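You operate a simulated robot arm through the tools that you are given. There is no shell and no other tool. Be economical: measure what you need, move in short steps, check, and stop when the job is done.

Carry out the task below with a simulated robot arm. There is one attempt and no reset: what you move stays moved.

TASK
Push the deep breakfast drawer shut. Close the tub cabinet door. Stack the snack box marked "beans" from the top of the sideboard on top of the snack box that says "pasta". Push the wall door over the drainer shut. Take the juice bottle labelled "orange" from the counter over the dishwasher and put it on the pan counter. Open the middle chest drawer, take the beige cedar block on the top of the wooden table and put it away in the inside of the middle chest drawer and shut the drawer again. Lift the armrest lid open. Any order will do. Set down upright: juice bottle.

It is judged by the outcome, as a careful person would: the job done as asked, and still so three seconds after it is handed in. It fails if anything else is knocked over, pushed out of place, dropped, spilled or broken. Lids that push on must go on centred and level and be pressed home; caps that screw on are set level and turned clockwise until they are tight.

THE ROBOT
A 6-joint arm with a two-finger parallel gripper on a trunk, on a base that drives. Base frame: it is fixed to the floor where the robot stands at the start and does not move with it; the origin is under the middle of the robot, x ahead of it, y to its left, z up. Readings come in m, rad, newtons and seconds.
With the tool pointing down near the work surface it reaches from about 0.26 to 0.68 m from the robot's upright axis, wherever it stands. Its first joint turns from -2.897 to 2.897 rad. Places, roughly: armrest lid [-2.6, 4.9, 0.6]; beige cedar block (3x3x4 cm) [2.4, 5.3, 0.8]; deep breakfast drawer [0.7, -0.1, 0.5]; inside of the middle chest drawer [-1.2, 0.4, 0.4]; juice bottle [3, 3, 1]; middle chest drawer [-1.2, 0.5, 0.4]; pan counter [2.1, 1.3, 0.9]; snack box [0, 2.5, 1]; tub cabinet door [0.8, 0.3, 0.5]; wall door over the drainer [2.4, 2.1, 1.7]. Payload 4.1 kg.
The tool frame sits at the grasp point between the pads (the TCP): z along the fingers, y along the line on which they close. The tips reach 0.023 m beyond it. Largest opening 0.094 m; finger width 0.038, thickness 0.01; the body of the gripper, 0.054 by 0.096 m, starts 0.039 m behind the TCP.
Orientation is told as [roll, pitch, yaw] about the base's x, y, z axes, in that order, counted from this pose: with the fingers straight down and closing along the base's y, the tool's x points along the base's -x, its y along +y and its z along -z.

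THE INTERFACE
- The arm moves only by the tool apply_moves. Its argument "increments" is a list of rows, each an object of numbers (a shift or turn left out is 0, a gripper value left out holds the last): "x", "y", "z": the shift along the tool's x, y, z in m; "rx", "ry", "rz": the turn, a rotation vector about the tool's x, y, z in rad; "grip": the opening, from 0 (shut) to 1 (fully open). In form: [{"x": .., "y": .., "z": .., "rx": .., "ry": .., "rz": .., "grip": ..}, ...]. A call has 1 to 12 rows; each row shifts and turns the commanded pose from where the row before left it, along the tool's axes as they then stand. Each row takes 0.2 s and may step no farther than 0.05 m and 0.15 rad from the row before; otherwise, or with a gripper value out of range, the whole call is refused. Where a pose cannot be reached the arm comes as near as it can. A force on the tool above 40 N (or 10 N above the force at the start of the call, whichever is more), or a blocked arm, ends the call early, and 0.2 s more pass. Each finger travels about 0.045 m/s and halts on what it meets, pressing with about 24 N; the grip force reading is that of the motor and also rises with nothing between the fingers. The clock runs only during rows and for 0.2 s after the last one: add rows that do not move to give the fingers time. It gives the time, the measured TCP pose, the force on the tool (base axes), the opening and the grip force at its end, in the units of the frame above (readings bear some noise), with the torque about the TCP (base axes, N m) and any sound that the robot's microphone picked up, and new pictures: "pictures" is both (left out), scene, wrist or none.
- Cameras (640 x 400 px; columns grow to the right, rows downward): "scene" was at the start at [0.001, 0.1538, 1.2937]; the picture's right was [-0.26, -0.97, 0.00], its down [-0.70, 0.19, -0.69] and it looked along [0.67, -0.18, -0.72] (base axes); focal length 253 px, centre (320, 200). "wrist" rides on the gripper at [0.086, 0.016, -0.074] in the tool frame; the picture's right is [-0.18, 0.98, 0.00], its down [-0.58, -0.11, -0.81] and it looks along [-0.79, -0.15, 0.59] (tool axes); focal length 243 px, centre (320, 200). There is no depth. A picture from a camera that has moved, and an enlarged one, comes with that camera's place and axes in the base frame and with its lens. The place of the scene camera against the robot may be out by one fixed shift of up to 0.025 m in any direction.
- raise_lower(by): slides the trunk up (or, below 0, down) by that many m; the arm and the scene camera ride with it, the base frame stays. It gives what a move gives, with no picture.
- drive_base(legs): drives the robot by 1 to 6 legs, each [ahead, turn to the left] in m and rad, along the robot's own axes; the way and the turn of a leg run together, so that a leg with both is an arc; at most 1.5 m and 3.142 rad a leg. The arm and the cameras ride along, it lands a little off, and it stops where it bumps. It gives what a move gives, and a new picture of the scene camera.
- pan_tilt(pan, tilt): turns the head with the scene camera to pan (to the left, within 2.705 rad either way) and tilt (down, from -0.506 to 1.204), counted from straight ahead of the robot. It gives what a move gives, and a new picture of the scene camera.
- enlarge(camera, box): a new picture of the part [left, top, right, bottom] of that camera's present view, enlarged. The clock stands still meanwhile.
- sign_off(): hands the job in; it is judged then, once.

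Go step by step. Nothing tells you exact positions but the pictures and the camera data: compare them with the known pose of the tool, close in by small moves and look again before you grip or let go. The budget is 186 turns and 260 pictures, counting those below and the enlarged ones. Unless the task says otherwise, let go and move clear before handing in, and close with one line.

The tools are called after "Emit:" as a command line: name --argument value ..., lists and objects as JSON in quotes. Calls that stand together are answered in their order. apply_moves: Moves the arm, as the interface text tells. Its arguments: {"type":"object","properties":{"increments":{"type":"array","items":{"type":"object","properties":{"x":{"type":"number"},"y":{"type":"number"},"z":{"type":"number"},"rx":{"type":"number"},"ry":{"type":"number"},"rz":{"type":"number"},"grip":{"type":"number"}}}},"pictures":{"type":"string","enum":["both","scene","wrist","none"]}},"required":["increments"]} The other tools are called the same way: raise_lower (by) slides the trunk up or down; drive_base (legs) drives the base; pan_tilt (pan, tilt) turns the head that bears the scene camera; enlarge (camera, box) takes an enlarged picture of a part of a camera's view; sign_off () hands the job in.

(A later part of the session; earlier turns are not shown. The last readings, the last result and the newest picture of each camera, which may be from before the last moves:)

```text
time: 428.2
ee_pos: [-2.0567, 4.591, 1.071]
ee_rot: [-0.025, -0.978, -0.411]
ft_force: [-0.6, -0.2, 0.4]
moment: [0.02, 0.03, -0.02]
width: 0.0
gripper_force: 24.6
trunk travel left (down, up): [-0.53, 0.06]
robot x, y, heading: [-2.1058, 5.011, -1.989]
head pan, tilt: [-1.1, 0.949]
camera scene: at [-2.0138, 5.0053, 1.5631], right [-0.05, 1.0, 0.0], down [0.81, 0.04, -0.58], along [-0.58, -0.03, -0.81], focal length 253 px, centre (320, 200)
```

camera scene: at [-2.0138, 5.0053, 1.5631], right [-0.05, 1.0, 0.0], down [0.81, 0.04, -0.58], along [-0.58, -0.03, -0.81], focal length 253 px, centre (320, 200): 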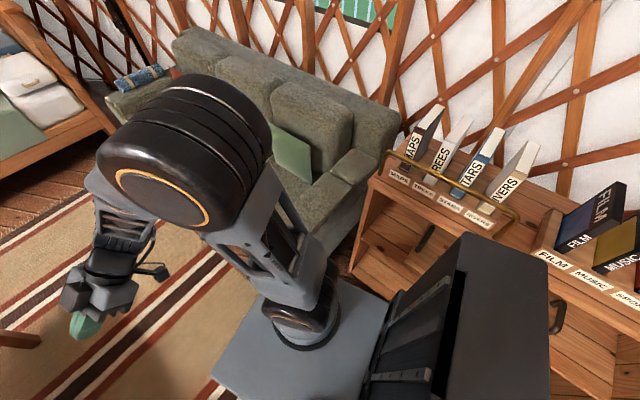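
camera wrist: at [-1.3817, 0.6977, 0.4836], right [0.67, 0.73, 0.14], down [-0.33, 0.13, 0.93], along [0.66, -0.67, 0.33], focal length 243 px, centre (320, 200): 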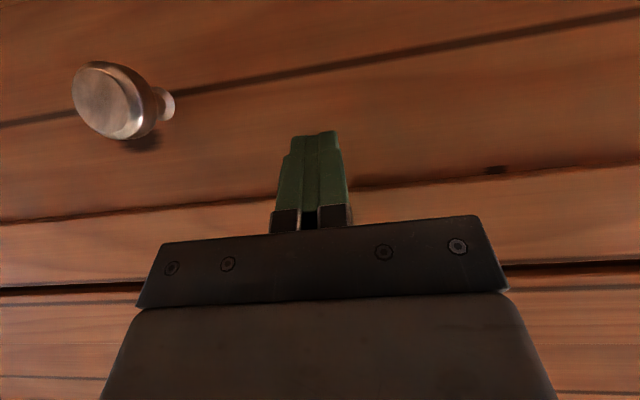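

The rear column sits close to the bookshelf, but nothing was disturbed. I'll instead stand parallel to the armrest's front with my narrow side to it. That puts the hinge within reach.

Emit:
drive_base --legs '[[0.2, 0.03], [0.18, 0], [0, -0.2]]'

Emit:
pan_tilt --pan -1.5 --tilt 0.95

```text
time: 430.5
ee_pos: [-2.1481, 4.3851, 1.0713]
ee_rot: [-0.027, -0.977, -0.424]
ft_force: [-0.6, 0.7, 0.2]
moment: [-0.02, 0.02, -0.01]
width: 0.0001
gripper_force: 24.2
trunk travel left (down, up): [-0.53, 0.06]
robot x, y, heading: [-2.1785, 4.805, -2.166]
head pan, tilt: [-1.1, 0.949]
stopped in leg 2: the robot was blocked; the commanded pose is now the measured one
camera scene: at [-2.1006, 4.7807, 1.5631], right [0.12, 0.99, 0.0], down [0.81, -0.1, -0.58], along [-0.58, 0.07, -0.81], focal length 253 px, centre (320, 200)
```

scene: 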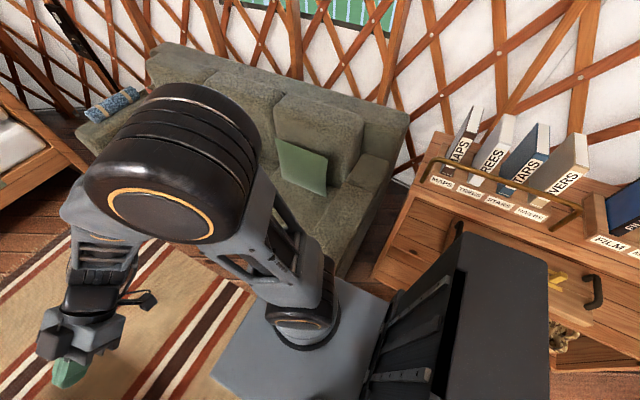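

```text
time: 431.4
ee_pos: [-2.1494, 4.3845, 1.0705]
ee_rot: [-0.027, -0.975, -0.426]
ft_force: [0.6, 0.4, 0.9]
moment: [0.0, 0.0, 0.0]
width: 0.0001
gripper_force: 23.4
trunk travel left (down, up): [-0.53, 0.06]
robot x, y, heading: [-2.1814, 4.8079, -2.169]
head pan, tilt: [-1.499, 0.949]
camera scene: at [-2.0917, 4.8072, 1.5631], right [0.5, 0.87, 0.0], down [0.7, -0.41, -0.58], along [-0.5, 0.29, -0.81], focal length 253 px, centre (320, 200)
```

scene: 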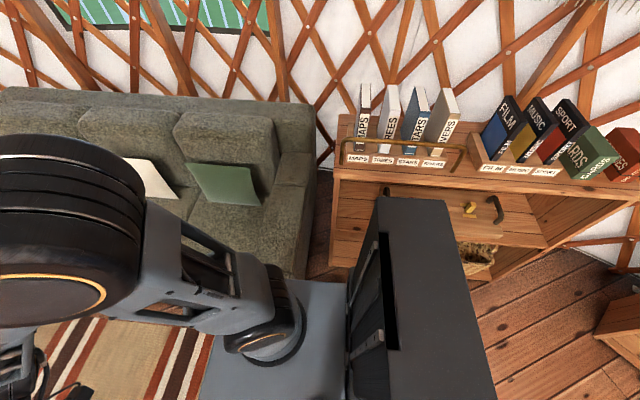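

The base corner grazed the armrest front. I'll arc gently away from it, keeping parallel.

Emit:
drive_base --legs '[[0.13, 0.35], [0.04, -0.35]]'

Emit:
apply_moves --increments '[{"ry": 0.14}, {"ry": 0.14}, {"ry": 0.14}, {"ry": 0.14}, {"ry": 0.14}, {"ry": 0.14}, {"ry": 0.135}]' --pictures "none"

Emit:
pan_tilt --pan -1.3 --tilt 0.9

```text
time: 432.6
ee_pos: [-2.0957, 4.3866, 1.0715]
ee_rot: [-0.028, -0.979, -0.283]
ft_force: [-0.6, -0.5, -0.7]
moment: [-0.03, -0.01, 0.01]
width: 0.0002
gripper_force: 24.2
trunk travel left (down, up): [-0.53, 0.06]
robot x, y, heading: [-2.1838, 4.796, -2.21]
head pan, tilt: [-1.499, 0.949]
stopped in leg 1: the robot was blocked; the commanded pose is now the measured one
camera scene: at [-2.0918, 4.7916, 1.5631], right [0.54, 0.84, 0.0], down [0.68, -0.44, -0.58], along [-0.49, 0.31, -0.81], focal length 253 px, centre (320, 200)
```

scene: 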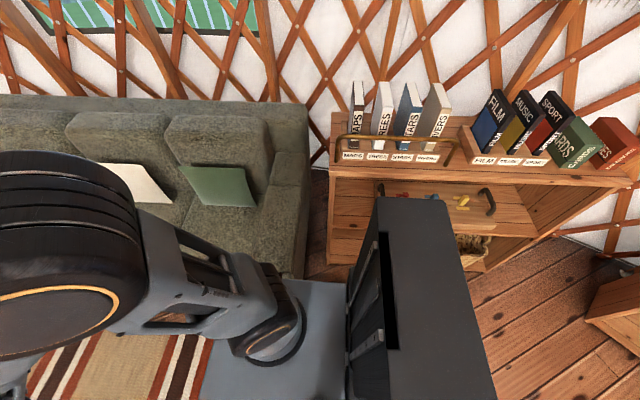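

```text
time: 434.2
ee_pos: [-2.0963, 4.3852, 1.0705]
ee_rot: [-0.017, -0.002, -0.309]
ft_force: [0.1, -0.6, -0.6]
moment: [0.01, 0.05, 0.02]
width: 0.0
gripper_force: 23.7
trunk travel left (down, up): [-0.53, 0.06]
robot x, y, heading: [-2.1822, 4.7977, -2.21]
head pan, tilt: [-1.499, 0.949]
```

```text
time: 435.0
ee_pos: [-2.0952, 4.3859, 1.0706]
ee_rot: [-0.017, -0.003, -0.308]
ft_force: [0.0, -0.4, -0.1]
moment: [-0.03, -0.01, 0.03]
width: 0.0
gripper_force: 24.1
trunk travel left (down, up): [-0.53, 0.06]
robot x, y, heading: [-2.1818, 4.7975, -2.215]
head pan, tilt: [-1.3, 0.901]
camera scene: at [-2.1009, 4.7796, 1.5667], right [0.36, 0.93, 0.0], down [0.73, -0.29, -0.62], along [-0.58, 0.23, -0.78], focal length 253 px, centre (320, 200)
```

scene: 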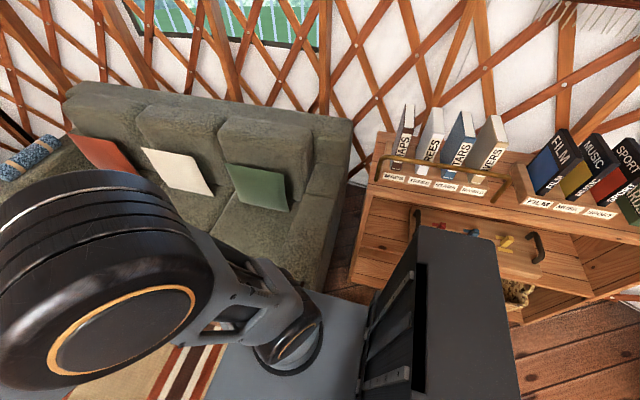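

The base side is flush against the armrest front. I'll back off, angle away, come forward again and straighten.

Emit:
drive_base --legs '[[-0.15, 0], [0, 0.24], [0.25, 0], [0, -0.2]]'

Emit:
pan_tilt --pan -1.2 --tilt 0.95

```text
time: 439.3
ee_pos: [-2.0879, 4.2791, 1.071]
ee_rot: [-0.016, -0.003, -0.267]
ft_force: [0.3, 0.8, 0.2]
moment: [0.03, 0.04, 0.0]
width: 0.0
gripper_force: 24.3
trunk travel left (down, up): [-0.53, 0.06]
robot x, y, heading: [-2.1937, 4.6844, -2.177]
head pan, tilt: [-1.3, 0.901]
camera scene: at [-2.1083, 4.6732, 1.5667], right [0.32, 0.95, 0.0], down [0.74, -0.25, -0.62], along [-0.59, 0.2, -0.78], focal length 253 px, centre (320, 200)
```

scene: 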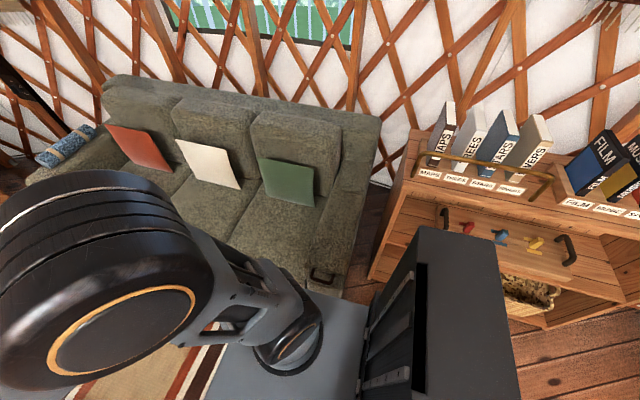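

```text
time: 440.0
ee_pos: [-2.0879, 4.2801, 1.072]
ee_rot: [-0.016, -0.004, -0.268]
ft_force: [-0.5, 0.6, -0.3]
moment: [0.01, -0.01, -0.02]
width: 0.0
gripper_force: 23.8
trunk travel left (down, up): [-0.53, 0.06]
robot x, y, heading: [-2.1911, 4.6856, -2.173]
head pan, tilt: [-1.201, 0.949]
camera scene: at [-2.1075, 4.6655, 1.5631], right [0.23, 0.97, 0.0], down [0.79, -0.19, -0.58], along [-0.57, 0.13, -0.81], focal length 253 px, centre (320, 200)
```

scene: 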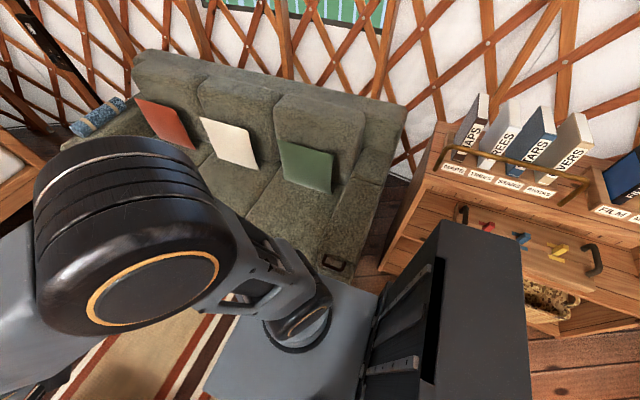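

Now parallel and clear, with the handle visible. I'll zoom in on the lid and handle.

Emit:
enlarge --camera "scene" --box '[290, 120, 420, 290]'

```text
2.35 times, centred on (355, 205) of scene
camera zoom: at [-2.1075, 4.6655, 1.5631], right [0.23, 0.97, 0.0], down [0.79, -0.19, -0.58], along [-0.57, 0.13, -0.81], focal length 595 px, centre (238, 188)
```

zoom: 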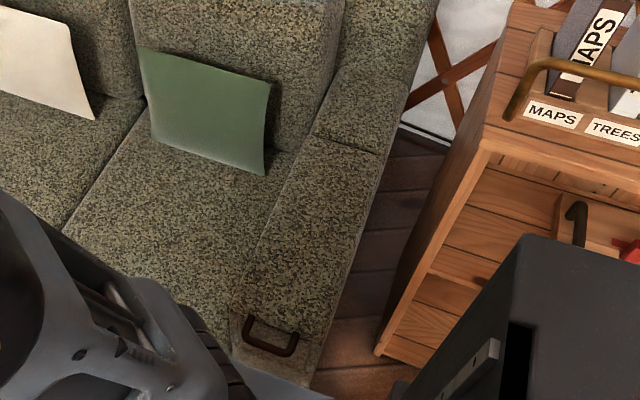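

The handle bar is at about (-2.45, 4.78, 0.65). I'll swing the arm round to the right, with the tool vertical and the fingers set to close along the lid's length.

Emit:
apply_moves --increments '[{"x": 0.0474}, {"x": 0.0474}, {"x": 0.0474}, {"x": 0.0474}, {"x": 0.0474}, {"x": 0.0474}, {"x": 0.0474}, {"rz": 0.147}, {"rz": 0.147}, {"rz": 0.147}, {"rz": 0.147}, {"rz": 0.147}]' --pictures "none"

Emit:
apply_moves --increments '[{"rz": 0.147, "grip": 1}, {"rz": 0.147}, {"rz": 0.147}, {"rz": 0.147}, {"rz": 0.147}, {"rz": 0.147}, {"rz": 0.147}, {"rz": 0.146}]' --pictures "none"

```text
time: 442.6
ee_pos: [-2.408, 4.367, 1.0703]
ee_rot: [-0.009, -0.013, -1.003]
ft_force: [0.0, -0.8, 0.3]
moment: [0.02, 0.01, -0.02]
width: 0.0
gripper_force: 23.5
trunk travel left (down, up): [-0.53, 0.06]
robot x, y, heading: [-2.1921, 4.682, -2.174]
head pan, tilt: [-1.201, 0.949]
```

```text
time: 444.4
ee_pos: [-2.4076, 4.3677, 1.0709]
ee_rot: [0.007, -0.014, -2.181]
ft_force: [0.2, 0.0, 0.4]
moment: [0.0, 0.0, -0.01]
width: 0.0937
gripper_force: 0.1
trunk travel left (down, up): [-0.53, 0.06]
robot x, y, heading: [-2.1944, 4.6836, -2.168]
head pan, tilt: [-1.201, 0.949]
```

Emit:
apply_moves --increments '[{"x": 0.0139, "y": -0.0431}, {"x": 0.0139, "y": -0.0431}, {"x": 0.0139, "y": -0.0431}, {"x": 0.0139, "y": -0.0431}, {"x": 0.0139, "y": -0.0431}, {"x": 0.0139, "y": -0.0431}, {"x": 0.0139, "y": -0.0431}, {"x": 0.0436, "y": 0.0064}, {"x": 0.0436, "y": 0.0064}, {"x": 0.0436, "y": 0.0064}, {"x": 0.0436, "y": 0.0064}]'

```text
time: 446.8
ee_pos: [-2.4797, 4.7476, 1.0639]
ee_rot: [0.008, -0.015, -2.176]
ft_force: [-0.1, 0.6, -0.4]
moment: [-0.04, -0.01, -0.01]
width: 0.0939
gripper_force: 0.1
trunk travel left (down, up): [-0.53, 0.06]
robot x, y, heading: [-2.1951, 4.6853, -2.176]
head pan, tilt: [-1.201, 0.949]
camera scene: at [-2.1072, 4.6656, 1.5631], right [0.23, 0.97, 0.0], down [0.79, -0.19, -0.58], along [-0.57, 0.13, -0.81], focal length 253 px, centre (320, 200)
camera wrist: at [-2.4173, 4.8121, 1.1386], right [0.7, -0.71, 0.01], down [-0.42, -0.4, 0.81], along [-0.57, -0.58, -0.58], focal length 243 px, centre (320, 200)
```

scene: 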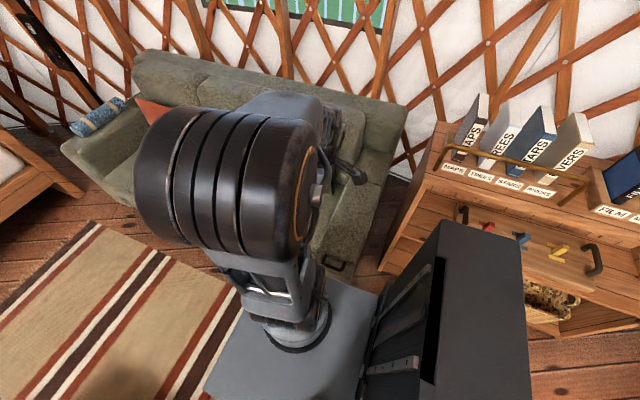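
wrist: 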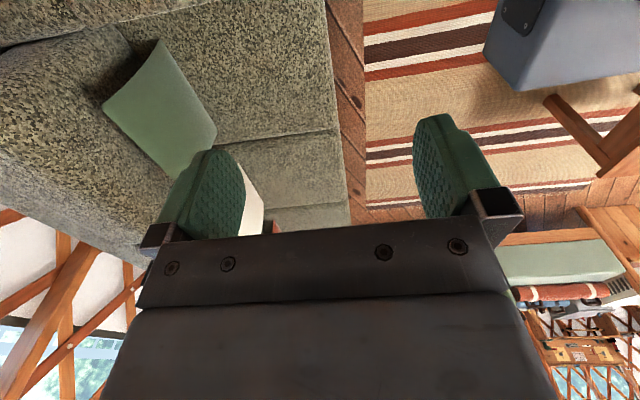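

I'll lower the trunk so the wrist camera can see the handle.

Emit:
raise_lower --by -0.25

Emit:
apply_moves --increments '[{"x": 0.044, "y": 0.007}]'

```text
time: 449.4
ee_pos: [-2.4798, 4.7477, 0.8148]
ee_rot: [0.006, -0.013, -2.176]
ft_force: [0.3, 0.6, -0.9]
moment: [-0.02, 0.01, 0.0]
width: 0.0938
gripper_force: 0.1
trunk travel left (down, up): [-0.28, 0.31]
robot x, y, heading: [-2.1873, 4.6861, -2.169]
head pan, tilt: [-1.201, 0.949]
```

```text
time: 449.8
ee_pos: [-2.449, 4.7796, 0.8147]
ee_rot: [0.009, -0.013, -2.177]
ft_force: [-1.3, 1.0, 0.4]
moment: [0.0, -0.05, 0.01]
width: 0.0944
gripper_force: 0.1
trunk travel left (down, up): [-0.28, 0.31]
robot x, y, heading: [-2.1906, 4.6853, -2.175]
head pan, tilt: [-1.201, 0.949]
camera scene: at [-2.1079, 4.6654, 1.3132], right [0.23, 0.97, 0.0], down [0.79, -0.19, -0.58], along [-0.57, 0.13, -0.81], focal length 253 px, centre (320, 200)
camera wrist: at [-2.3874, 4.844, 0.8879], right [0.7, -0.71, 0.01], down [-0.42, -0.4, 0.81], along [-0.57, -0.58, -0.58], focal length 243 px, centre (320, 200)
```

scene: 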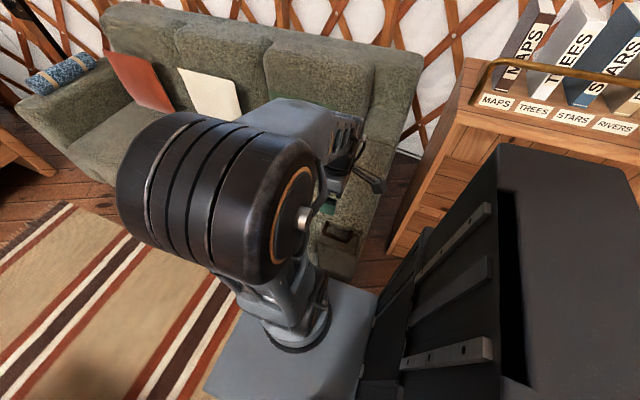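
wrist: 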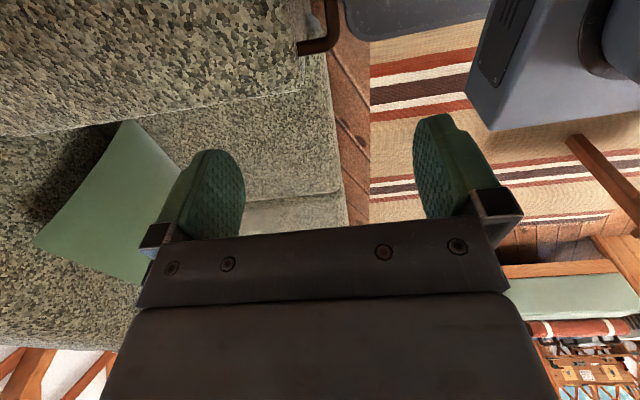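

The handle's near leg and bar are visible. The loop gap is only about 3 cm, so I'll narrow the fingers to 28 mm, recentre and lower a bit to check.

Emit:
apply_moves --increments '[{"x": 0.029, "y": 0.015, "grip": 0.3}, {"z": 0.03}, {"z": 0.03}, {}, {}]'

Emit:
enlarge --camera "wrist" --box '[220, 0, 420, 130]'

```text
time: 451.0
ee_pos: [-2.4213, 4.7949, 0.754]
ee_rot: [0.007, -0.014, -2.177]
ft_force: [-0.5, 0.7, 0.6]
moment: [0.0, 0.0, -0.01]
width: 0.0282
gripper_force: 0.0
trunk travel left (down, up): [-0.28, 0.31]
robot x, y, heading: [-2.1921, 4.6853, -2.175]
head pan, tilt: [-1.201, 0.949]
camera scene: at [-2.1076, 4.6656, 1.3131], right [0.23, 0.97, 0.0], down [0.79, -0.19, -0.58], along [-0.57, 0.13, -0.81], focal length 253 px, centre (320, 200)
camera wrist: at [-2.3587, 4.8584, 0.8277], right [0.7, -0.71, 0.01], down [-0.42, -0.4, 0.81], along [-0.57, -0.58, -0.58], focal length 243 px, centre (320, 200)
```

scene: 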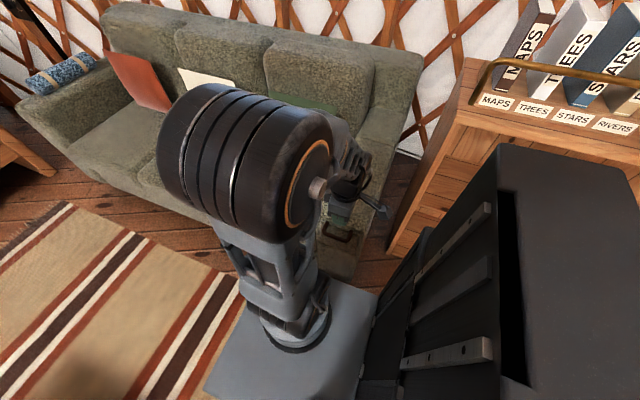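
wrist: 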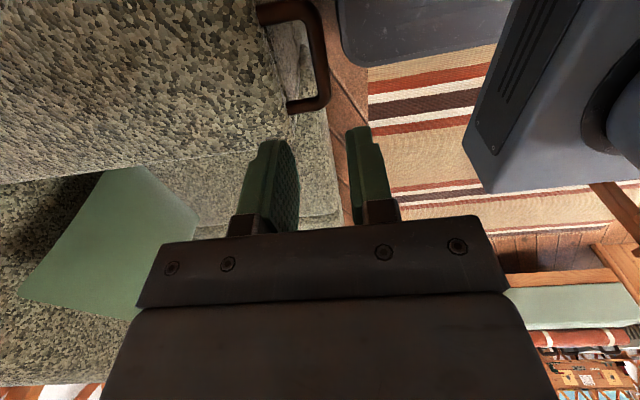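

```text
3.08 times, centred on (320, 65) of wrist
camera zoom: at [-2.3587, 4.8584, 0.8277], right [0.7, -0.71, 0.01], down [-0.42, -0.4, 0.81], along [-0.57, -0.58, -0.58], focal length 746 px, centre (320, 615)
```

zoom: 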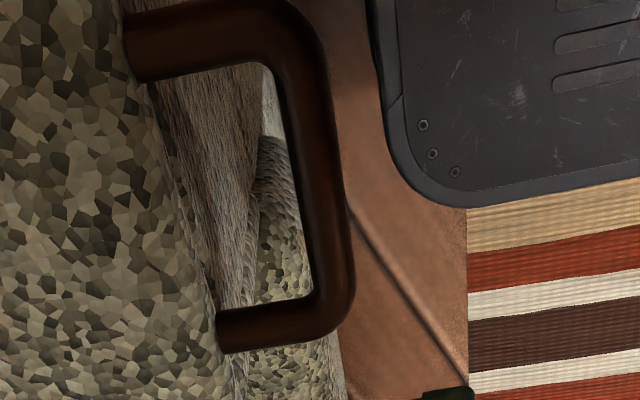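

The bar is centred between the fingers across the loop. I'll nudge it and descend.

Emit:
apply_moves --increments '[{"x": -0.012, "y": -0.001}, {"z": 0.03}, {"z": 0.03}, {"z": 0.02}]' --pictures "wrist"

Emit:
enlarge --camera "wrist" --box '[200, 40, 440, 240]'

```text
time: 452.0
ee_pos: [-2.4306, 4.7862, 0.6744]
ee_rot: [0.008, -0.013, -2.178]
ft_force: [-0.6, 0.2, -0.8]
moment: [0.0, -0.01, 0.0]
width: 0.0282
gripper_force: 0.0
out of reach, approached as far as the arm can: row 4
trunk travel left (down, up): [-0.28, 0.31]
robot x, y, heading: [-2.1927, 4.6857, -2.175]
head pan, tilt: [-1.201, 0.949]
camera wrist: at [-2.369, 4.8503, 0.7481], right [0.7, -0.71, 0.01], down [-0.42, -0.4, 0.81], along [-0.57, -0.58, -0.58], focal length 243 px, centre (320, 200)
```

wrist: 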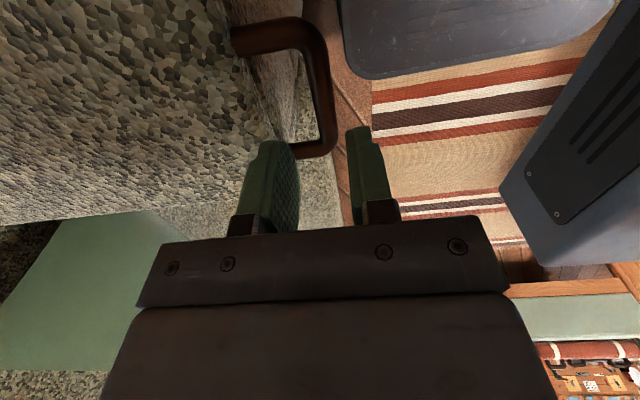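

```text
2.00 times, centred on (320, 140) of wrist
camera zoom: at [-2.369, 4.8503, 0.7481], right [0.7, -0.71, 0.01], down [-0.42, -0.4, 0.81], along [-0.57, -0.58, -0.58], focal length 485 px, centre (320, 320)
```

zoom: 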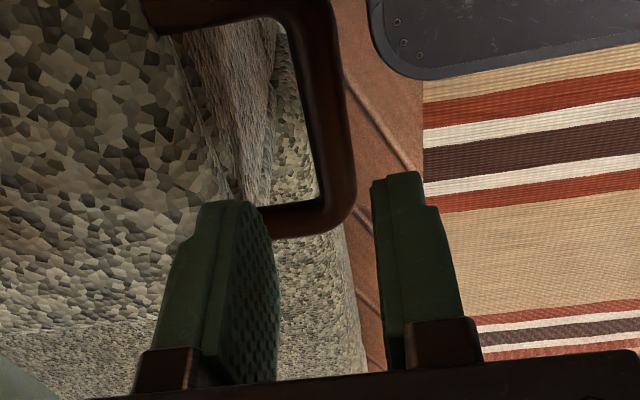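

The bar height works out at 0.62. I'm near the arm's minimum reach, so I'll lower with the trunk instead.

Emit:
apply_moves --increments '[{"x": 0.006, "y": 0.003}]' --pictures "none"

Emit:
raise_lower --by -0.045

Emit:
enlarge --camera "wrist" --box '[200, 40, 440, 240]'

```text
time: 452.4
ee_pos: [-2.4273, 4.7925, 0.6742]
ee_rot: [0.008, -0.014, -2.176]
ft_force: [-0.2, -0.2, -0.3]
moment: [0.01, 0.0, 0.0]
width: 0.0281
gripper_force: 0.1
trunk travel left (down, up): [-0.28, 0.31]
robot x, y, heading: [-2.1923, 4.6864, -2.169]
head pan, tilt: [-1.201, 0.949]
```

```text
time: 453.3
ee_pos: [-2.4277, 4.7916, 0.6293]
ee_rot: [0.009, -0.014, -2.176]
ft_force: [0.1, 0.3, 0.3]
moment: [0.04, -0.02, -0.01]
width: 0.0283
gripper_force: 0.0
trunk travel left (down, up): [-0.235, 0.355]
robot x, y, heading: [-2.1936, 4.6813, -2.179]
head pan, tilt: [-1.201, 0.949]
```

```text
2.00 times, centred on (320, 140) of wrist
camera zoom: at [-2.3653, 4.8554, 0.7029], right [0.7, -0.71, 0.01], down [-0.42, -0.4, 0.81], along [-0.57, -0.58, -0.58], focal length 485 px, centre (320, 320)
```

zoom: 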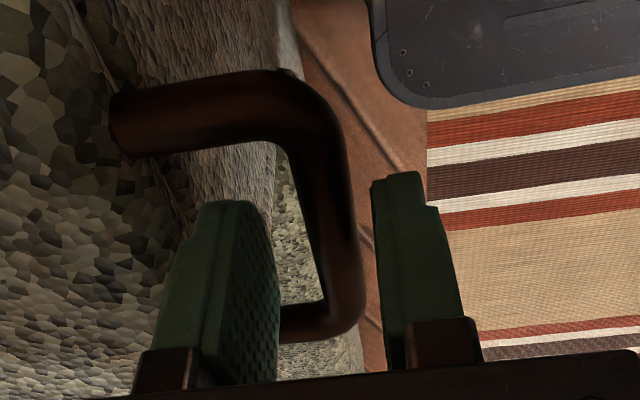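

The bar is between the fingers, about 1 cm below the TCP. I'll lower a little more and close.

Emit:
raise_lower --by -0.01

Emit:
apply_moves --increments '[{"y": 0.004}, {"grip": 0}, {}, {}, {}]' --pictures "wrist"

```text
time: 453.8
ee_pos: [-2.4277, 4.7914, 0.6198]
ee_rot: [0.008, -0.014, -2.176]
ft_force: [0.3, 1.1, 0.1]
moment: [-0.01, 0.02, -0.01]
width: 0.0286
gripper_force: 0.0
trunk travel left (down, up): [-0.225, 0.365]
robot x, y, heading: [-2.1951, 4.6843, -2.173]
head pan, tilt: [-1.201, 0.949]
```

```text
time: 455.0
ee_pos: [-2.4261, 4.7897, 0.6191]
ee_rot: [0.013, -0.014, -2.18]
ft_force: [21.3, -13.5, 5.4]
moment: [-0.32, -0.15, -1.87]
width: 0.0142
gripper_force: 44.5
out of reach, approached as far as the arm can: row 1
trunk travel left (down, up): [-0.225, 0.365]
robot x, y, heading: [-2.1933, 4.6865, -2.175]
head pan, tilt: [-1.201, 0.949]
camera wrist: at [-2.3632, 4.8539, 0.6927], right [0.7, -0.71, 0.01], down [-0.42, -0.4, 0.81], along [-0.57, -0.58, -0.58], focal length 243 px, centre (320, 200)
```

wrist: 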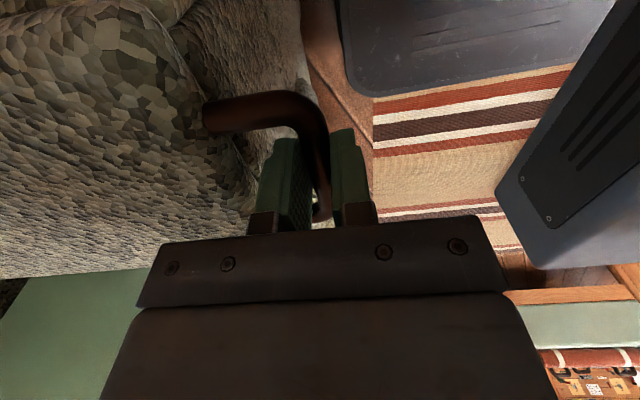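

The bar is gripped. To keep the fingertips clear of the lid's face as it swings, I'll re-grip 1 cm higher.

Emit:
apply_moves --increments '[{"grip": 0.28}, {}, {"z": -0.01}, {"grip": 0}, {}, {}]' --pictures "none"

Emit:
apply_moves --increments '[{"y": -0.0023, "z": -0.0456}, {"y": -0.0068, "z": -0.0452}, {"y": -0.0113, "z": -0.0442}]'

```text
time: 456.4
ee_pos: [-2.4256, 4.7897, 0.629]
ee_rot: [0.011, -0.014, -2.18]
ft_force: [16.6, -11.6, 2.8]
moment: [-0.15, -0.51, -1.81]
width: 0.0139
gripper_force: 44.9
trunk travel left (down, up): [-0.225, 0.365]
robot x, y, heading: [-2.1929, 4.6862, -2.169]
head pan, tilt: [-1.201, 0.949]
```

```text
time: 457.0
ee_pos: [-2.4277, 4.7914, 0.6904]
ee_rot: [0.025, -0.018, -2.185]
ft_force: [2.6, -5.5, -2.4]
moment: [-0.45, -0.12, -1.94]
width: 0.0137
gripper_force: 44.4
trunk travel left (down, up): [-0.225, 0.365]
robot x, y, heading: [-2.1962, 4.6849, -2.171]
head pan, tilt: [-1.201, 0.949]
stopped in row 2: the force on the tool passed its limit (the readings are from after the stop); the commanded pose is now the measured one
camera scene: at [-2.1075, 4.6652, 1.258], right [0.23, 0.97, 0.0], down [0.79, -0.19, -0.58], along [-0.57, 0.13, -0.81], focal length 253 px, centre (320, 200)
camera wrist: at [-2.366, 4.8562, 0.7638], right [0.7, -0.71, 0.03], down [-0.43, -0.39, 0.81], along [-0.57, -0.58, -0.58], focal length 243 px, centre (320, 200)
```

scene: 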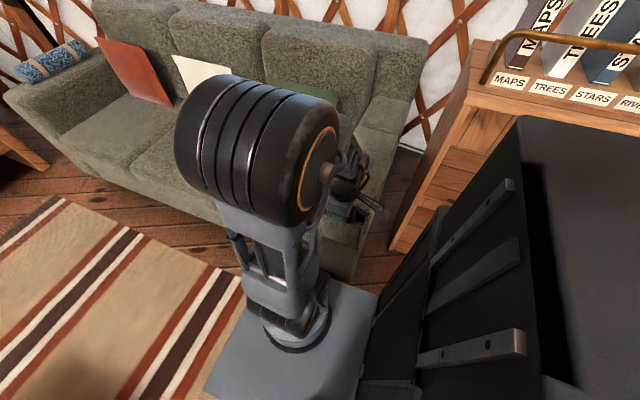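
wrist: 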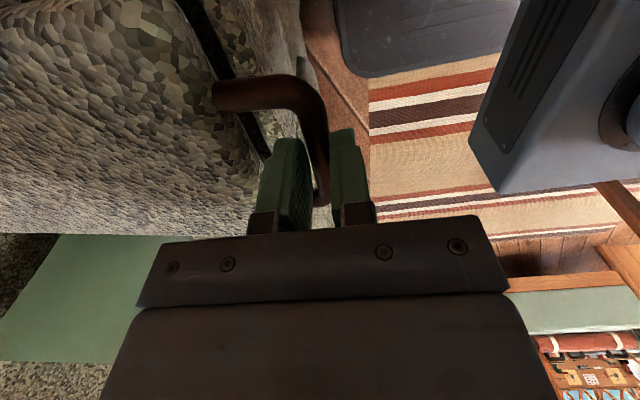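

The lid is lifting, with a gap visible. I'll continue the arc in smaller steps.

Emit:
apply_moves --increments '[{"y": -0.0038, "z": -0.0235}, {"y": -0.005, "z": -0.0233}, {"y": -0.0062, "z": -0.023}, {"y": -0.0074, "z": -0.0226}, {"y": -0.0086, "z": -0.0222}, {"y": -0.0097, "z": -0.0217}, {"y": -0.0108, "z": -0.0212}]'

```text
time: 457.9
ee_pos: [-2.4398, 4.8012, 0.7648]
ee_rot: [0.036, -0.018, -2.182]
ft_force: [8.4, -10.2, 0.3]
moment: [-0.37, -0.22, -1.95]
width: 0.0128
gripper_force: 45.2
trunk travel left (down, up): [-0.225, 0.365]
robot x, y, heading: [-2.1908, 4.6865, -2.175]
head pan, tilt: [-1.201, 0.949]
stopped in row 4: the force on the tool passed its limit (the readings are from after the stop); the commanded pose is now the measured one
camera scene: at [-2.1065, 4.6644, 1.258], right [0.23, 0.97, 0.0], down [0.79, -0.18, -0.58], along [-0.57, 0.13, -0.81], focal length 253 px, centre (320, 200)
camera wrist: at [-2.378, 4.865, 0.8371], right [0.7, -0.71, 0.04], down [-0.44, -0.39, 0.81], along [-0.57, -0.58, -0.58], focal length 243 px, centre (320, 200)
```

scene: 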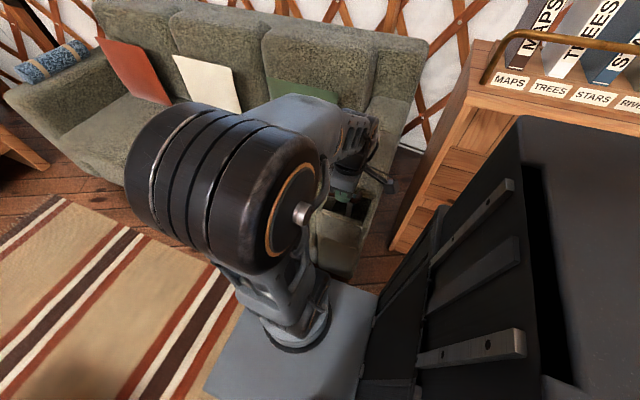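
wrist: 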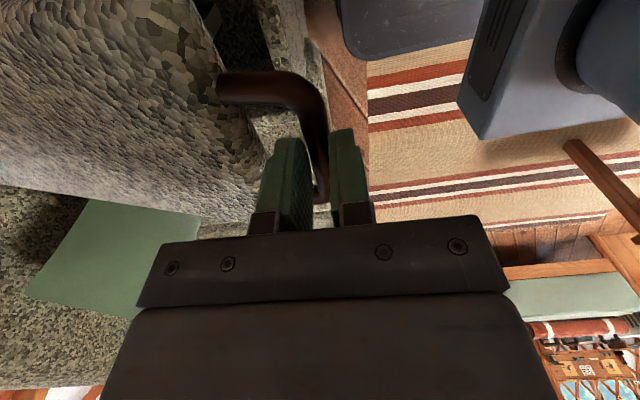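

Emit:
apply_moves --increments '[{"y": -0.005, "z": -0.0152}, {"y": -0.0055, "z": -0.015}, {"y": -0.006, "z": -0.0148}, {"y": -0.0066, "z": -0.0146}, {"y": -0.0071, "z": -0.0144}, {"y": -0.0076, "z": -0.0141}, {"y": -0.0081, "z": -0.0138}, {"y": -0.0085, "z": -0.0135}, {"y": -0.009, "z": -0.0132}, {"y": -0.0095, "z": -0.0129}, {"y": -0.0099, "z": -0.0126}, {"y": -0.0103, "z": -0.0122}]' --pictures "wrist"

```text
time: 458.6
ee_pos: [-2.448, 4.8068, 0.7969]
ee_rot: [0.042, -0.02, -2.183]
ft_force: [14.4, -12.7, 3.1]
moment: [-0.22, -0.48, -1.67]
width: 0.0125
gripper_force: 44.8
trunk travel left (down, up): [-0.225, 0.365]
robot x, y, heading: [-2.1903, 4.6883, -2.17]
head pan, tilt: [-1.201, 0.949]
stopped in row 3: the force on the tool passed its limit (the readings are from after the stop); the commanded pose is now the measured one
camera wrist: at [-2.3871, 4.8716, 0.8708], right [0.7, -0.71, 0.05], down [-0.44, -0.38, 0.81], along [-0.56, -0.59, -0.58], focal length 243 px, centre (320, 200)
```

wrist: 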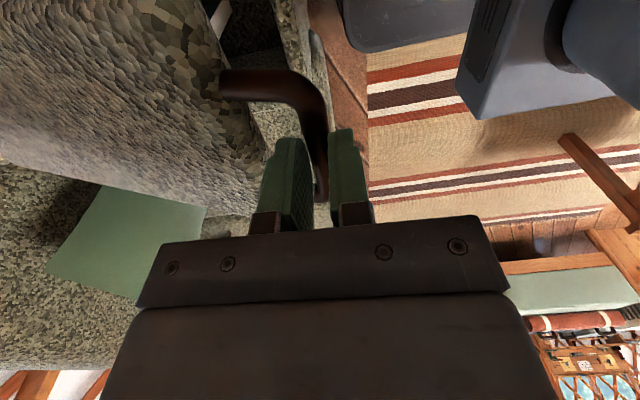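

The force is pushing outwards, so my arc is slightly too steep inwards. I'll relax it and continue with a corrected tangent.

Emit:
apply_moves --increments '[{"y": 0.003, "z": -0.004}, {"y": -0.0045, "z": -0.0152}, {"y": -0.005, "z": -0.015}, {"y": -0.0055, "z": -0.0148}, {"y": -0.006, "z": -0.0146}, {"y": -0.0064, "z": -0.0144}, {"y": -0.0069, "z": -0.0141}, {"y": -0.0073, "z": -0.0138}, {"y": -0.0077, "z": -0.0135}, {"y": -0.0081, "z": -0.0132}]' --pictures "wrist"

```text
time: 460.8
ee_pos: [-2.4978, 4.8438, 0.9282]
ee_rot: [0.037, -0.017, -2.177]
ft_force: [0.1, 0.5, 0.1]
moment: [0.0, -0.01, -0.02]
width: 0.0
gripper_force: 42.3
trunk travel left (down, up): [-0.225, 0.365]
robot x, y, heading: [-2.1899, 4.6882, -2.173]
head pan, tilt: [-1.201, 0.949]
camera wrist: at [-2.4367, 4.9091, 1.0018], right [0.7, -0.71, 0.04], down [-0.44, -0.39, 0.81], along [-0.56, -0.59, -0.58], focal length 243 px, centre (320, 200)
```

wrist: 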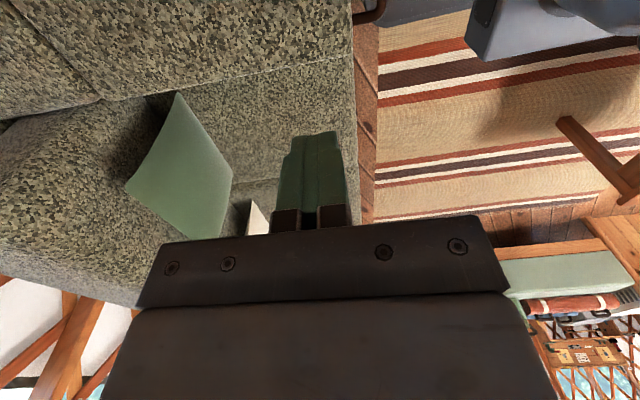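

The bar slipped out and the lid dropped back, because from here the arm can't follow the whole arc. A better place is beside the armrest, on the bookshelf side, where both the handle and the open position are in reach. I'll raise clear and relocate.

Emit:
raise_lower --by 0.33

Emit:
drive_base --legs '[[-0.4, 0], [0, -1.57]]'

Emit:
pan_tilt --pan 0.6 --tilt 0.9

```text
time: 464.0
ee_pos: [-2.4972, 4.8447, 1.2584]
ee_rot: [0.037, -0.017, -2.177]
ft_force: [0.4, 0.0, 0.0]
moment: [0.0, -0.01, 0.01]
width: 0.0
gripper_force: 42.3
trunk travel left (down, up): [-0.555, 0.035]
robot x, y, heading: [-2.19, 4.682, -2.174]
head pan, tilt: [-1.201, 0.949]
```

```text
time: 470.3
ee_pos: [-1.81, 5.3222, 1.2575]
ee_rot: [0.036, -0.016, 2.548]
ft_force: [-0.5, -0.1, -0.1]
moment: [-0.01, 0.0, -0.03]
width: 0.0001
gripper_force: 41.8
trunk travel left (down, up): [-0.555, 0.035]
robot x, y, heading: [-1.9653, 5.0149, 2.548]
head pan, tilt: [-1.201, 0.949]
camera scene: at [-2.0085, 4.9218, 1.5881], right [0.98, -0.22, 0.0], down [-0.18, -0.79, -0.58], along [0.13, 0.57, -0.81], focal length 253 px, centre (320, 200)
```

scene: 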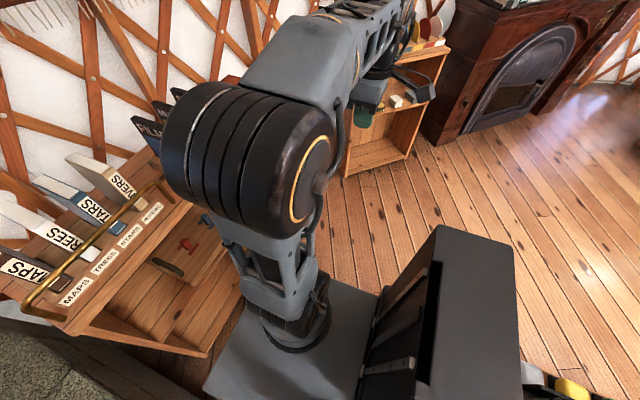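

```text
time: 472.1
ee_pos: [-1.8097, 5.3229, 1.2579]
ee_rot: [0.04, -0.017, 2.545]
ft_force: [-0.5, -0.4, 0.3]
moment: [0.0, 0.02, -0.01]
width: 0.0
gripper_force: 42.5
trunk travel left (down, up): [-0.555, 0.035]
robot x, y, heading: [-1.9637, 5.0136, 2.554]
head pan, tilt: [0.6, 0.901]
camera scene: at [-2.0998, 4.85, 1.5917], right [-0.01, 1.0, 0.0], down [0.78, 0.01, -0.62], along [-0.62, -0.01, -0.78], focal length 253 px, centre (320, 200)
```

scene: 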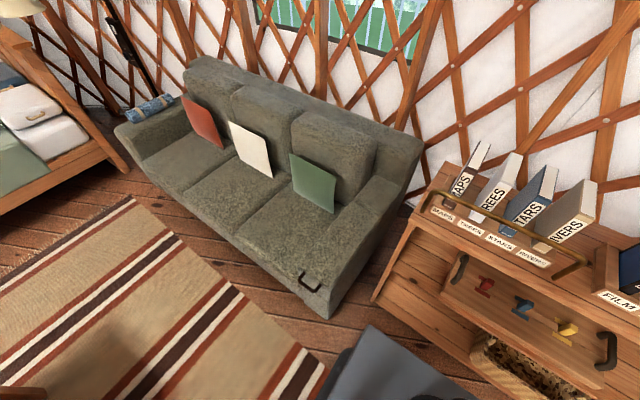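

The lid is closed again and I have a clear view. The shelf limits how close I can get. So the better grip is tool horizontal with fingers closing vertically, one finger under the bar, which also holds it against gravity. I'll shift slightly nearer the armrest and lower the trunk.

Emit:
drive_base --legs '[[-0.3, 0], [0, 0.19], [0.35, 0], [0, -0.17]]'

```text
time: 477.4
ee_pos: [-1.8858, 5.2953, 1.2592]
ee_rot: [0.039, -0.018, 2.561]
ft_force: [0.5, 0.3, -0.5]
moment: [0.0, 0.04, -0.02]
width: 0.0001
gripper_force: 43.0
trunk travel left (down, up): [-0.555, 0.035]
robot x, y, heading: [-2.0357, 4.9828, 2.567]
head pan, tilt: [0.6, 0.901]
camera scene: at [-2.1683, 4.8178, 1.5917], right [-0.03, 1.0, 0.0], down [0.78, 0.02, -0.62], along [-0.62, -0.02, -0.78], focal length 253 px, centre (320, 200)
```

scene: 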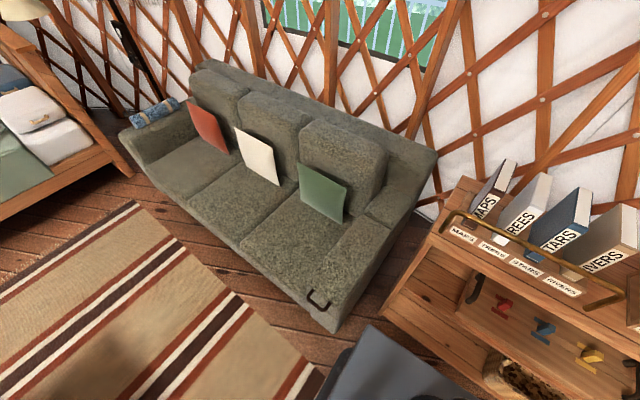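

Positioned well. Now I swing the arm round the front to the armrest side, staying high.

Emit:
apply_moves --increments '[{"x": -0.0321, "y": 0.0314}, {"x": -0.0321, "y": 0.0314}, {"x": -0.0321, "y": 0.0314}, {"x": -0.0321, "y": 0.0314}, {"x": -0.0321, "y": 0.0314}, {"x": -0.0321, "y": 0.0314}, {"x": -0.0321, "y": 0.0314}, {"x": -0.0321, "y": 0.0314}, {"x": -0.0321, "y": 0.0314}, {"x": -0.0321, "y": 0.0314}, {"x": -0.0321, "y": 0.0314}]' --pictures "none"

Emit:
apply_moves --increments '[{"x": 0.0255, "y": 0.0338}, {"x": 0.0255, "y": 0.0338}, {"x": 0.0255, "y": 0.0338}, {"x": 0.0255, "y": 0.0338}, {"x": 0.0255, "y": 0.0338}, {"x": 0.0255, "y": 0.0338}, {"x": 0.0255, "y": 0.0338}, {"x": 0.0255, "y": 0.0338}, {"x": 0.0255, "y": 0.0338}, {"x": 0.0255, "y": 0.0338}, {"x": 0.0255, "y": 0.0338}]' --pictures "none"

Emit:
raise_lower --by -0.2

Emit:
apply_moves --increments '[{"ry": -0.1428, "grip": 0.6}, {"ry": -0.1428}, {"ry": -0.1428}, {"ry": -0.1428}, {"ry": -0.1428}, {"ry": -0.1428}, {"ry": -0.1428}, {"ry": -0.1428}, {"ry": -0.1428}, {"ry": -0.1428}, {"ry": -0.1428}]' --pictures "scene"

```text
time: 479.8
ee_pos: [-2.372, 5.1982, 1.276]
ee_rot: [0.038, -0.018, 2.559]
ft_force: [0.2, -0.3, 0.1]
moment: [-0.03, -0.03, 0.03]
width: 0.0002
gripper_force: 42.5
trunk travel left (down, up): [-0.555, 0.035]
robot x, y, heading: [-2.0361, 4.9816, 2.57]
head pan, tilt: [0.6, 0.901]
```

```text
time: 482.2
ee_pos: [-2.3392, 4.7325, 1.287]
ee_rot: [0.035, -0.018, 2.56]
ft_force: [0.6, -0.1, 0.6]
moment: [0.03, -0.04, 0.0]
width: 0.0
gripper_force: 42.5
trunk travel left (down, up): [-0.555, 0.035]
robot x, y, heading: [-2.0324, 4.9886, 2.568]
head pan, tilt: [0.6, 0.901]
```

```text
time: 484.4
ee_pos: [-2.3395, 4.7348, 1.088]
ee_rot: [0.039, -0.019, 2.562]
ft_force: [0.3, 0.1, 0.0]
moment: [0.01, -0.02, 0.0]
width: 0.0003
gripper_force: 42.4
trunk travel left (down, up): [-0.355, 0.235]
robot x, y, heading: [-2.0367, 4.9848, 2.572]
head pan, tilt: [0.6, 0.901]
```

```text
time: 486.8
ee_pos: [-2.3401, 4.7372, 1.0909]
ee_rot: [1.894, -1.521, 0.66]
ft_force: [-0.1, 0.9, 0.0]
moment: [-0.02, 0.03, 0.01]
width: 0.0564
gripper_force: 0.0
trunk travel left (down, up): [-0.355, 0.235]
robot x, y, heading: [-2.0376, 4.9827, 2.569]
head pan, tilt: [0.6, 0.901]
camera scene: at [-2.1684, 4.8176, 1.3917], right [-0.03, 1.0, 0.0], down [0.78, 0.02, -0.62], along [-0.62, -0.02, -0.78], focal length 253 px, centre (320, 200)
```

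scene: 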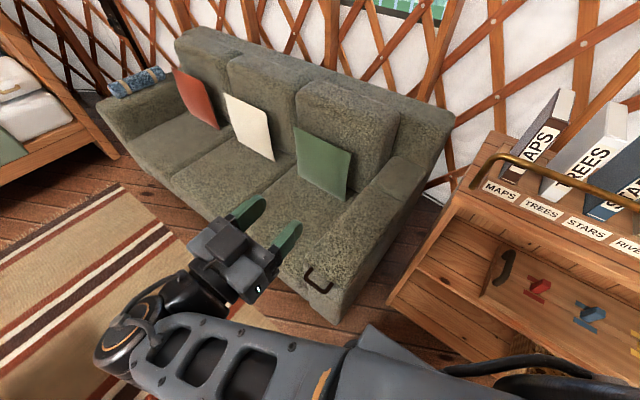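

The tool is horizontal and points along the armrest. Next I roll it so the fingers close vertically, and lower towards the handle.

Emit:
apply_moves --increments '[{"rz": 0.1428}, {"rz": 0.1428}, {"rz": 0.1428}, {"rz": 0.1428}, {"rz": 0.1428}, {"rz": 0.1428}, {"rz": 0.1428}, {"rz": 0.1428}, {"rz": 0.1428}, {"rz": 0.1428}, {"rz": 0.1428}]' --pictures "none"

Emit:
raise_lower --by -0.1

Emit:
apply_moves --increments '[{"y": -0.045}, {"y": -0.045}, {"y": -0.045}, {"y": -0.045}, {"y": -0.045}, {"y": -0.045}, {"y": -0.045}]'

```text
time: 489.2
ee_pos: [-2.3671, 4.6726, 1.3015]
ee_rot: [1.587, 0.041, 0.989]
ft_force: [0.4, 1.1, 0.5]
moment: [-0.01, -0.01, 0.03]
width: 0.0565
gripper_force: 0.0
out of reach, approached as far as the arm can: row 6, 7, 8, 9, 10, 11
trunk travel left (down, up): [-0.355, 0.235]
robot x, y, heading: [-2.0363, 4.985, 2.566]
head pan, tilt: [0.6, 0.901]
```

```text
time: 490.5
ee_pos: [-2.3664, 4.6708, 1.2002]
ee_rot: [1.587, 0.035, 0.988]
ft_force: [-0.2, -0.8, 1.3]
moment: [-0.02, -0.01, 0.02]
width: 0.0564
gripper_force: 0.1
trunk travel left (down, up): [-0.255, 0.335]
robot x, y, heading: [-2.0402, 4.9854, 2.571]
head pan, tilt: [0.6, 0.901]
```

```text
time: 492.1
ee_pos: [-2.4142, 4.5264, 1.0419]
ee_rot: [1.585, 0.034, 0.99]
ft_force: [0.1, -0.4, 1.0]
moment: [-0.03, 0.02, 0.02]
width: 0.0566
gripper_force: 0.0
out of reach, approached as far as the arm can: row 1, 2, 3, 4, 5, 6, 7
trunk travel left (down, up): [-0.255, 0.335]
robot x, y, heading: [-2.038, 4.9784, 2.566]
head pan, tilt: [0.6, 0.901]
camera scene: at [-2.1684, 4.8179, 1.2918], right [-0.03, 1.0, 0.0], down [0.78, 0.02, -0.62], along [-0.62, -0.02, -0.78], focal length 253 px, centre (320, 200)
camera wrist: at [-2.3989, 4.414, 1.0604], right [0.13, 0.17, 0.98], down [0.99, 0.04, -0.14], along [-0.06, 0.98, -0.17], focal length 243 px, centre (320, 200)
```

scene: 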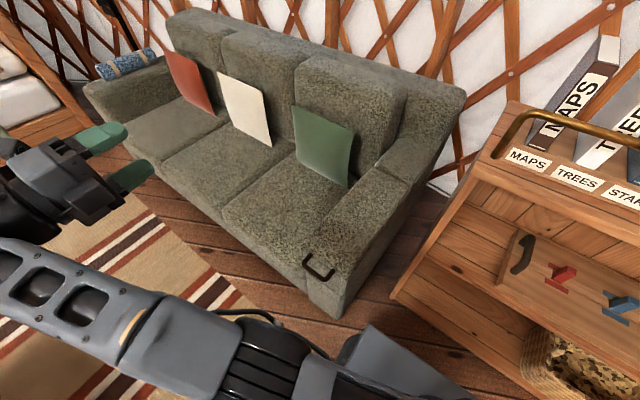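
wrist: 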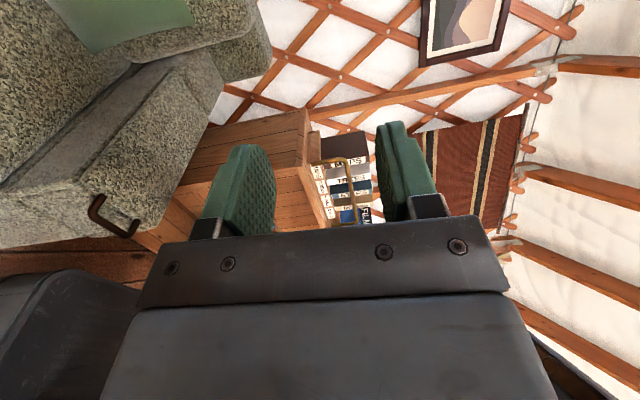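

Rolled that way, the arm can't keep position. I'll undo the roll and use a simpler method: closed fingers, pointing horizontally under the bar as a hook, to lift the lid.

Emit:
apply_moves --increments '[{"y": 0.045, "grip": 0}, {"y": 0.045}, {"y": 0.045}, {"y": 0.045}, {"y": 0.045}, {"y": 0.045}, {"y": 0.045}]' --pictures "none"

Emit:
apply_moves --increments '[{"rz": -0.1428}, {"rz": -0.1428}, {"rz": -0.1428}, {"rz": -0.1428}, {"rz": -0.1428}, {"rz": -0.1428}, {"rz": -0.1428}, {"rz": -0.1428}, {"rz": -0.1428}, {"rz": -0.1428}, {"rz": -0.1428}, {}]' --pictures "none"

```text
time: 493.7
ee_pos: [-2.3811, 4.6458, 1.2544]
ee_rot: [1.591, 0.02, 0.966]
ft_force: [-0.3, -0.8, -0.5]
moment: [-0.03, -0.03, 0.01]
width: 0.0
gripper_force: 24.0
out of reach, approached as far as the arm can: row 1, 2, 3, 4, 5, 6, 7
trunk travel left (down, up): [-0.255, 0.335]
robot x, y, heading: [-2.0319, 4.9876, 2.568]
head pan, tilt: [0.6, 0.901]
```

```text
time: 496.3
ee_pos: [-2.3764, 4.6539, 1.2657]
ee_rot: [1.902, -1.528, 0.636]
ft_force: [0.0, -0.6, 0.2]
moment: [0.02, 0.0, -0.02]
width: 0.0
gripper_force: 23.6
trunk travel left (down, up): [-0.255, 0.335]
robot x, y, heading: [-2.0343, 4.9855, 2.572]
head pan, tilt: [0.6, 0.901]
```

The orientation is restored. I'll lower in front of the armrest, staying clear of the handle.

Emit:
apply_moves --increments '[{"x": 0.045, "y": -0.009}, {"x": 0.045, "y": -0.009}, {"x": 0.045, "y": -0.009}, {"x": 0.045, "y": -0.009}, {"x": 0.045, "y": -0.009}, {"x": 0.045, "y": -0.009}, {"x": 0.045, "y": -0.009}, {"x": 0.045, "y": -0.009}, {"x": 0.045, "y": -0.009}, {"x": 0.045, "y": -0.009}, {"x": 0.045, "y": -0.009}, {"x": 0.045, "y": -0.009}]'

```text
time: 498.4
ee_pos: [-2.3501, 4.7278, 0.904]
ee_rot: [1.37, -1.365, 1.139]
ft_force: [0.0, 0.6, -0.4]
moment: [-0.04, 0.01, 0.03]
width: 0.0
gripper_force: 24.2
trunk travel left (down, up): [-0.255, 0.335]
robot x, y, heading: [-2.0359, 4.9854, 2.566]
head pan, tilt: [0.6, 0.901]
stopped in row 10: the arm was blocked; the commanded pose is now the measured one
camera scene: at [-2.1679, 4.8178, 1.2918], right [-0.03, 1.0, 0.0], down [0.78, 0.02, -0.62], along [-0.62, -0.02, -0.78], focal length 253 px, centre (320, 200)
camera wrist: at [-2.3062, 4.6554, 0.8261], right [-0.56, -0.74, 0.38], down [0.76, -0.28, 0.58], along [-0.32, 0.61, 0.72], focal length 243 px, centre (320, 200)
```

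scene: 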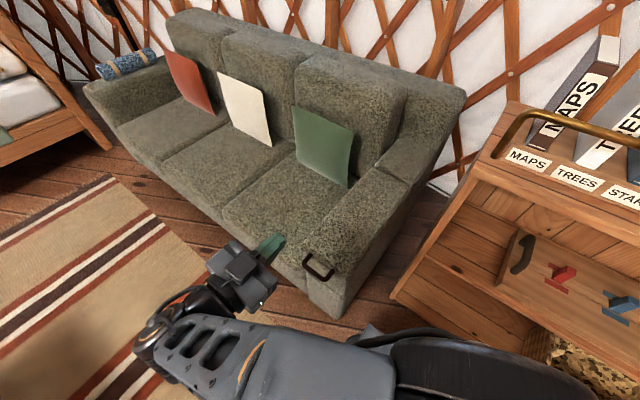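
wrist: 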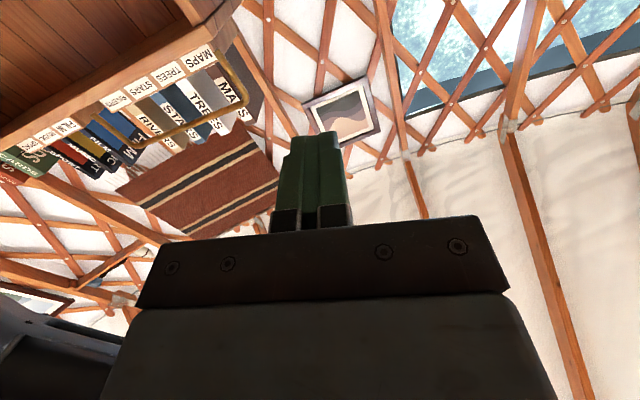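

The arm is too folded for a horizontal approach this low. A 45° downward hook under the bar fits instead: start tilted and pitch up as the lid rises. I'll level the roll and tilt.

Emit:
apply_moves --increments '[{"rz": -0.1}, {"rz": -0.1}, {"ry": 0.149}, {"ry": 0.149}, {"ry": 0.149}, {"ry": 0.149}, {"ry": 0.149}, {}]' --pictures "none"

```text
time: 500.2
ee_pos: [-2.3494, 4.7253, 0.9041]
ee_rot: [-0.001, -0.784, 2.514]
ft_force: [0.2, -0.4, 0.3]
moment: [-0.02, 0.0, 0.0]
width: 0.0
gripper_force: 24.1
trunk travel left (down, up): [-0.255, 0.335]
robot x, y, heading: [-2.0359, 4.9856, 2.57]
head pan, tilt: [0.6, 0.901]
```

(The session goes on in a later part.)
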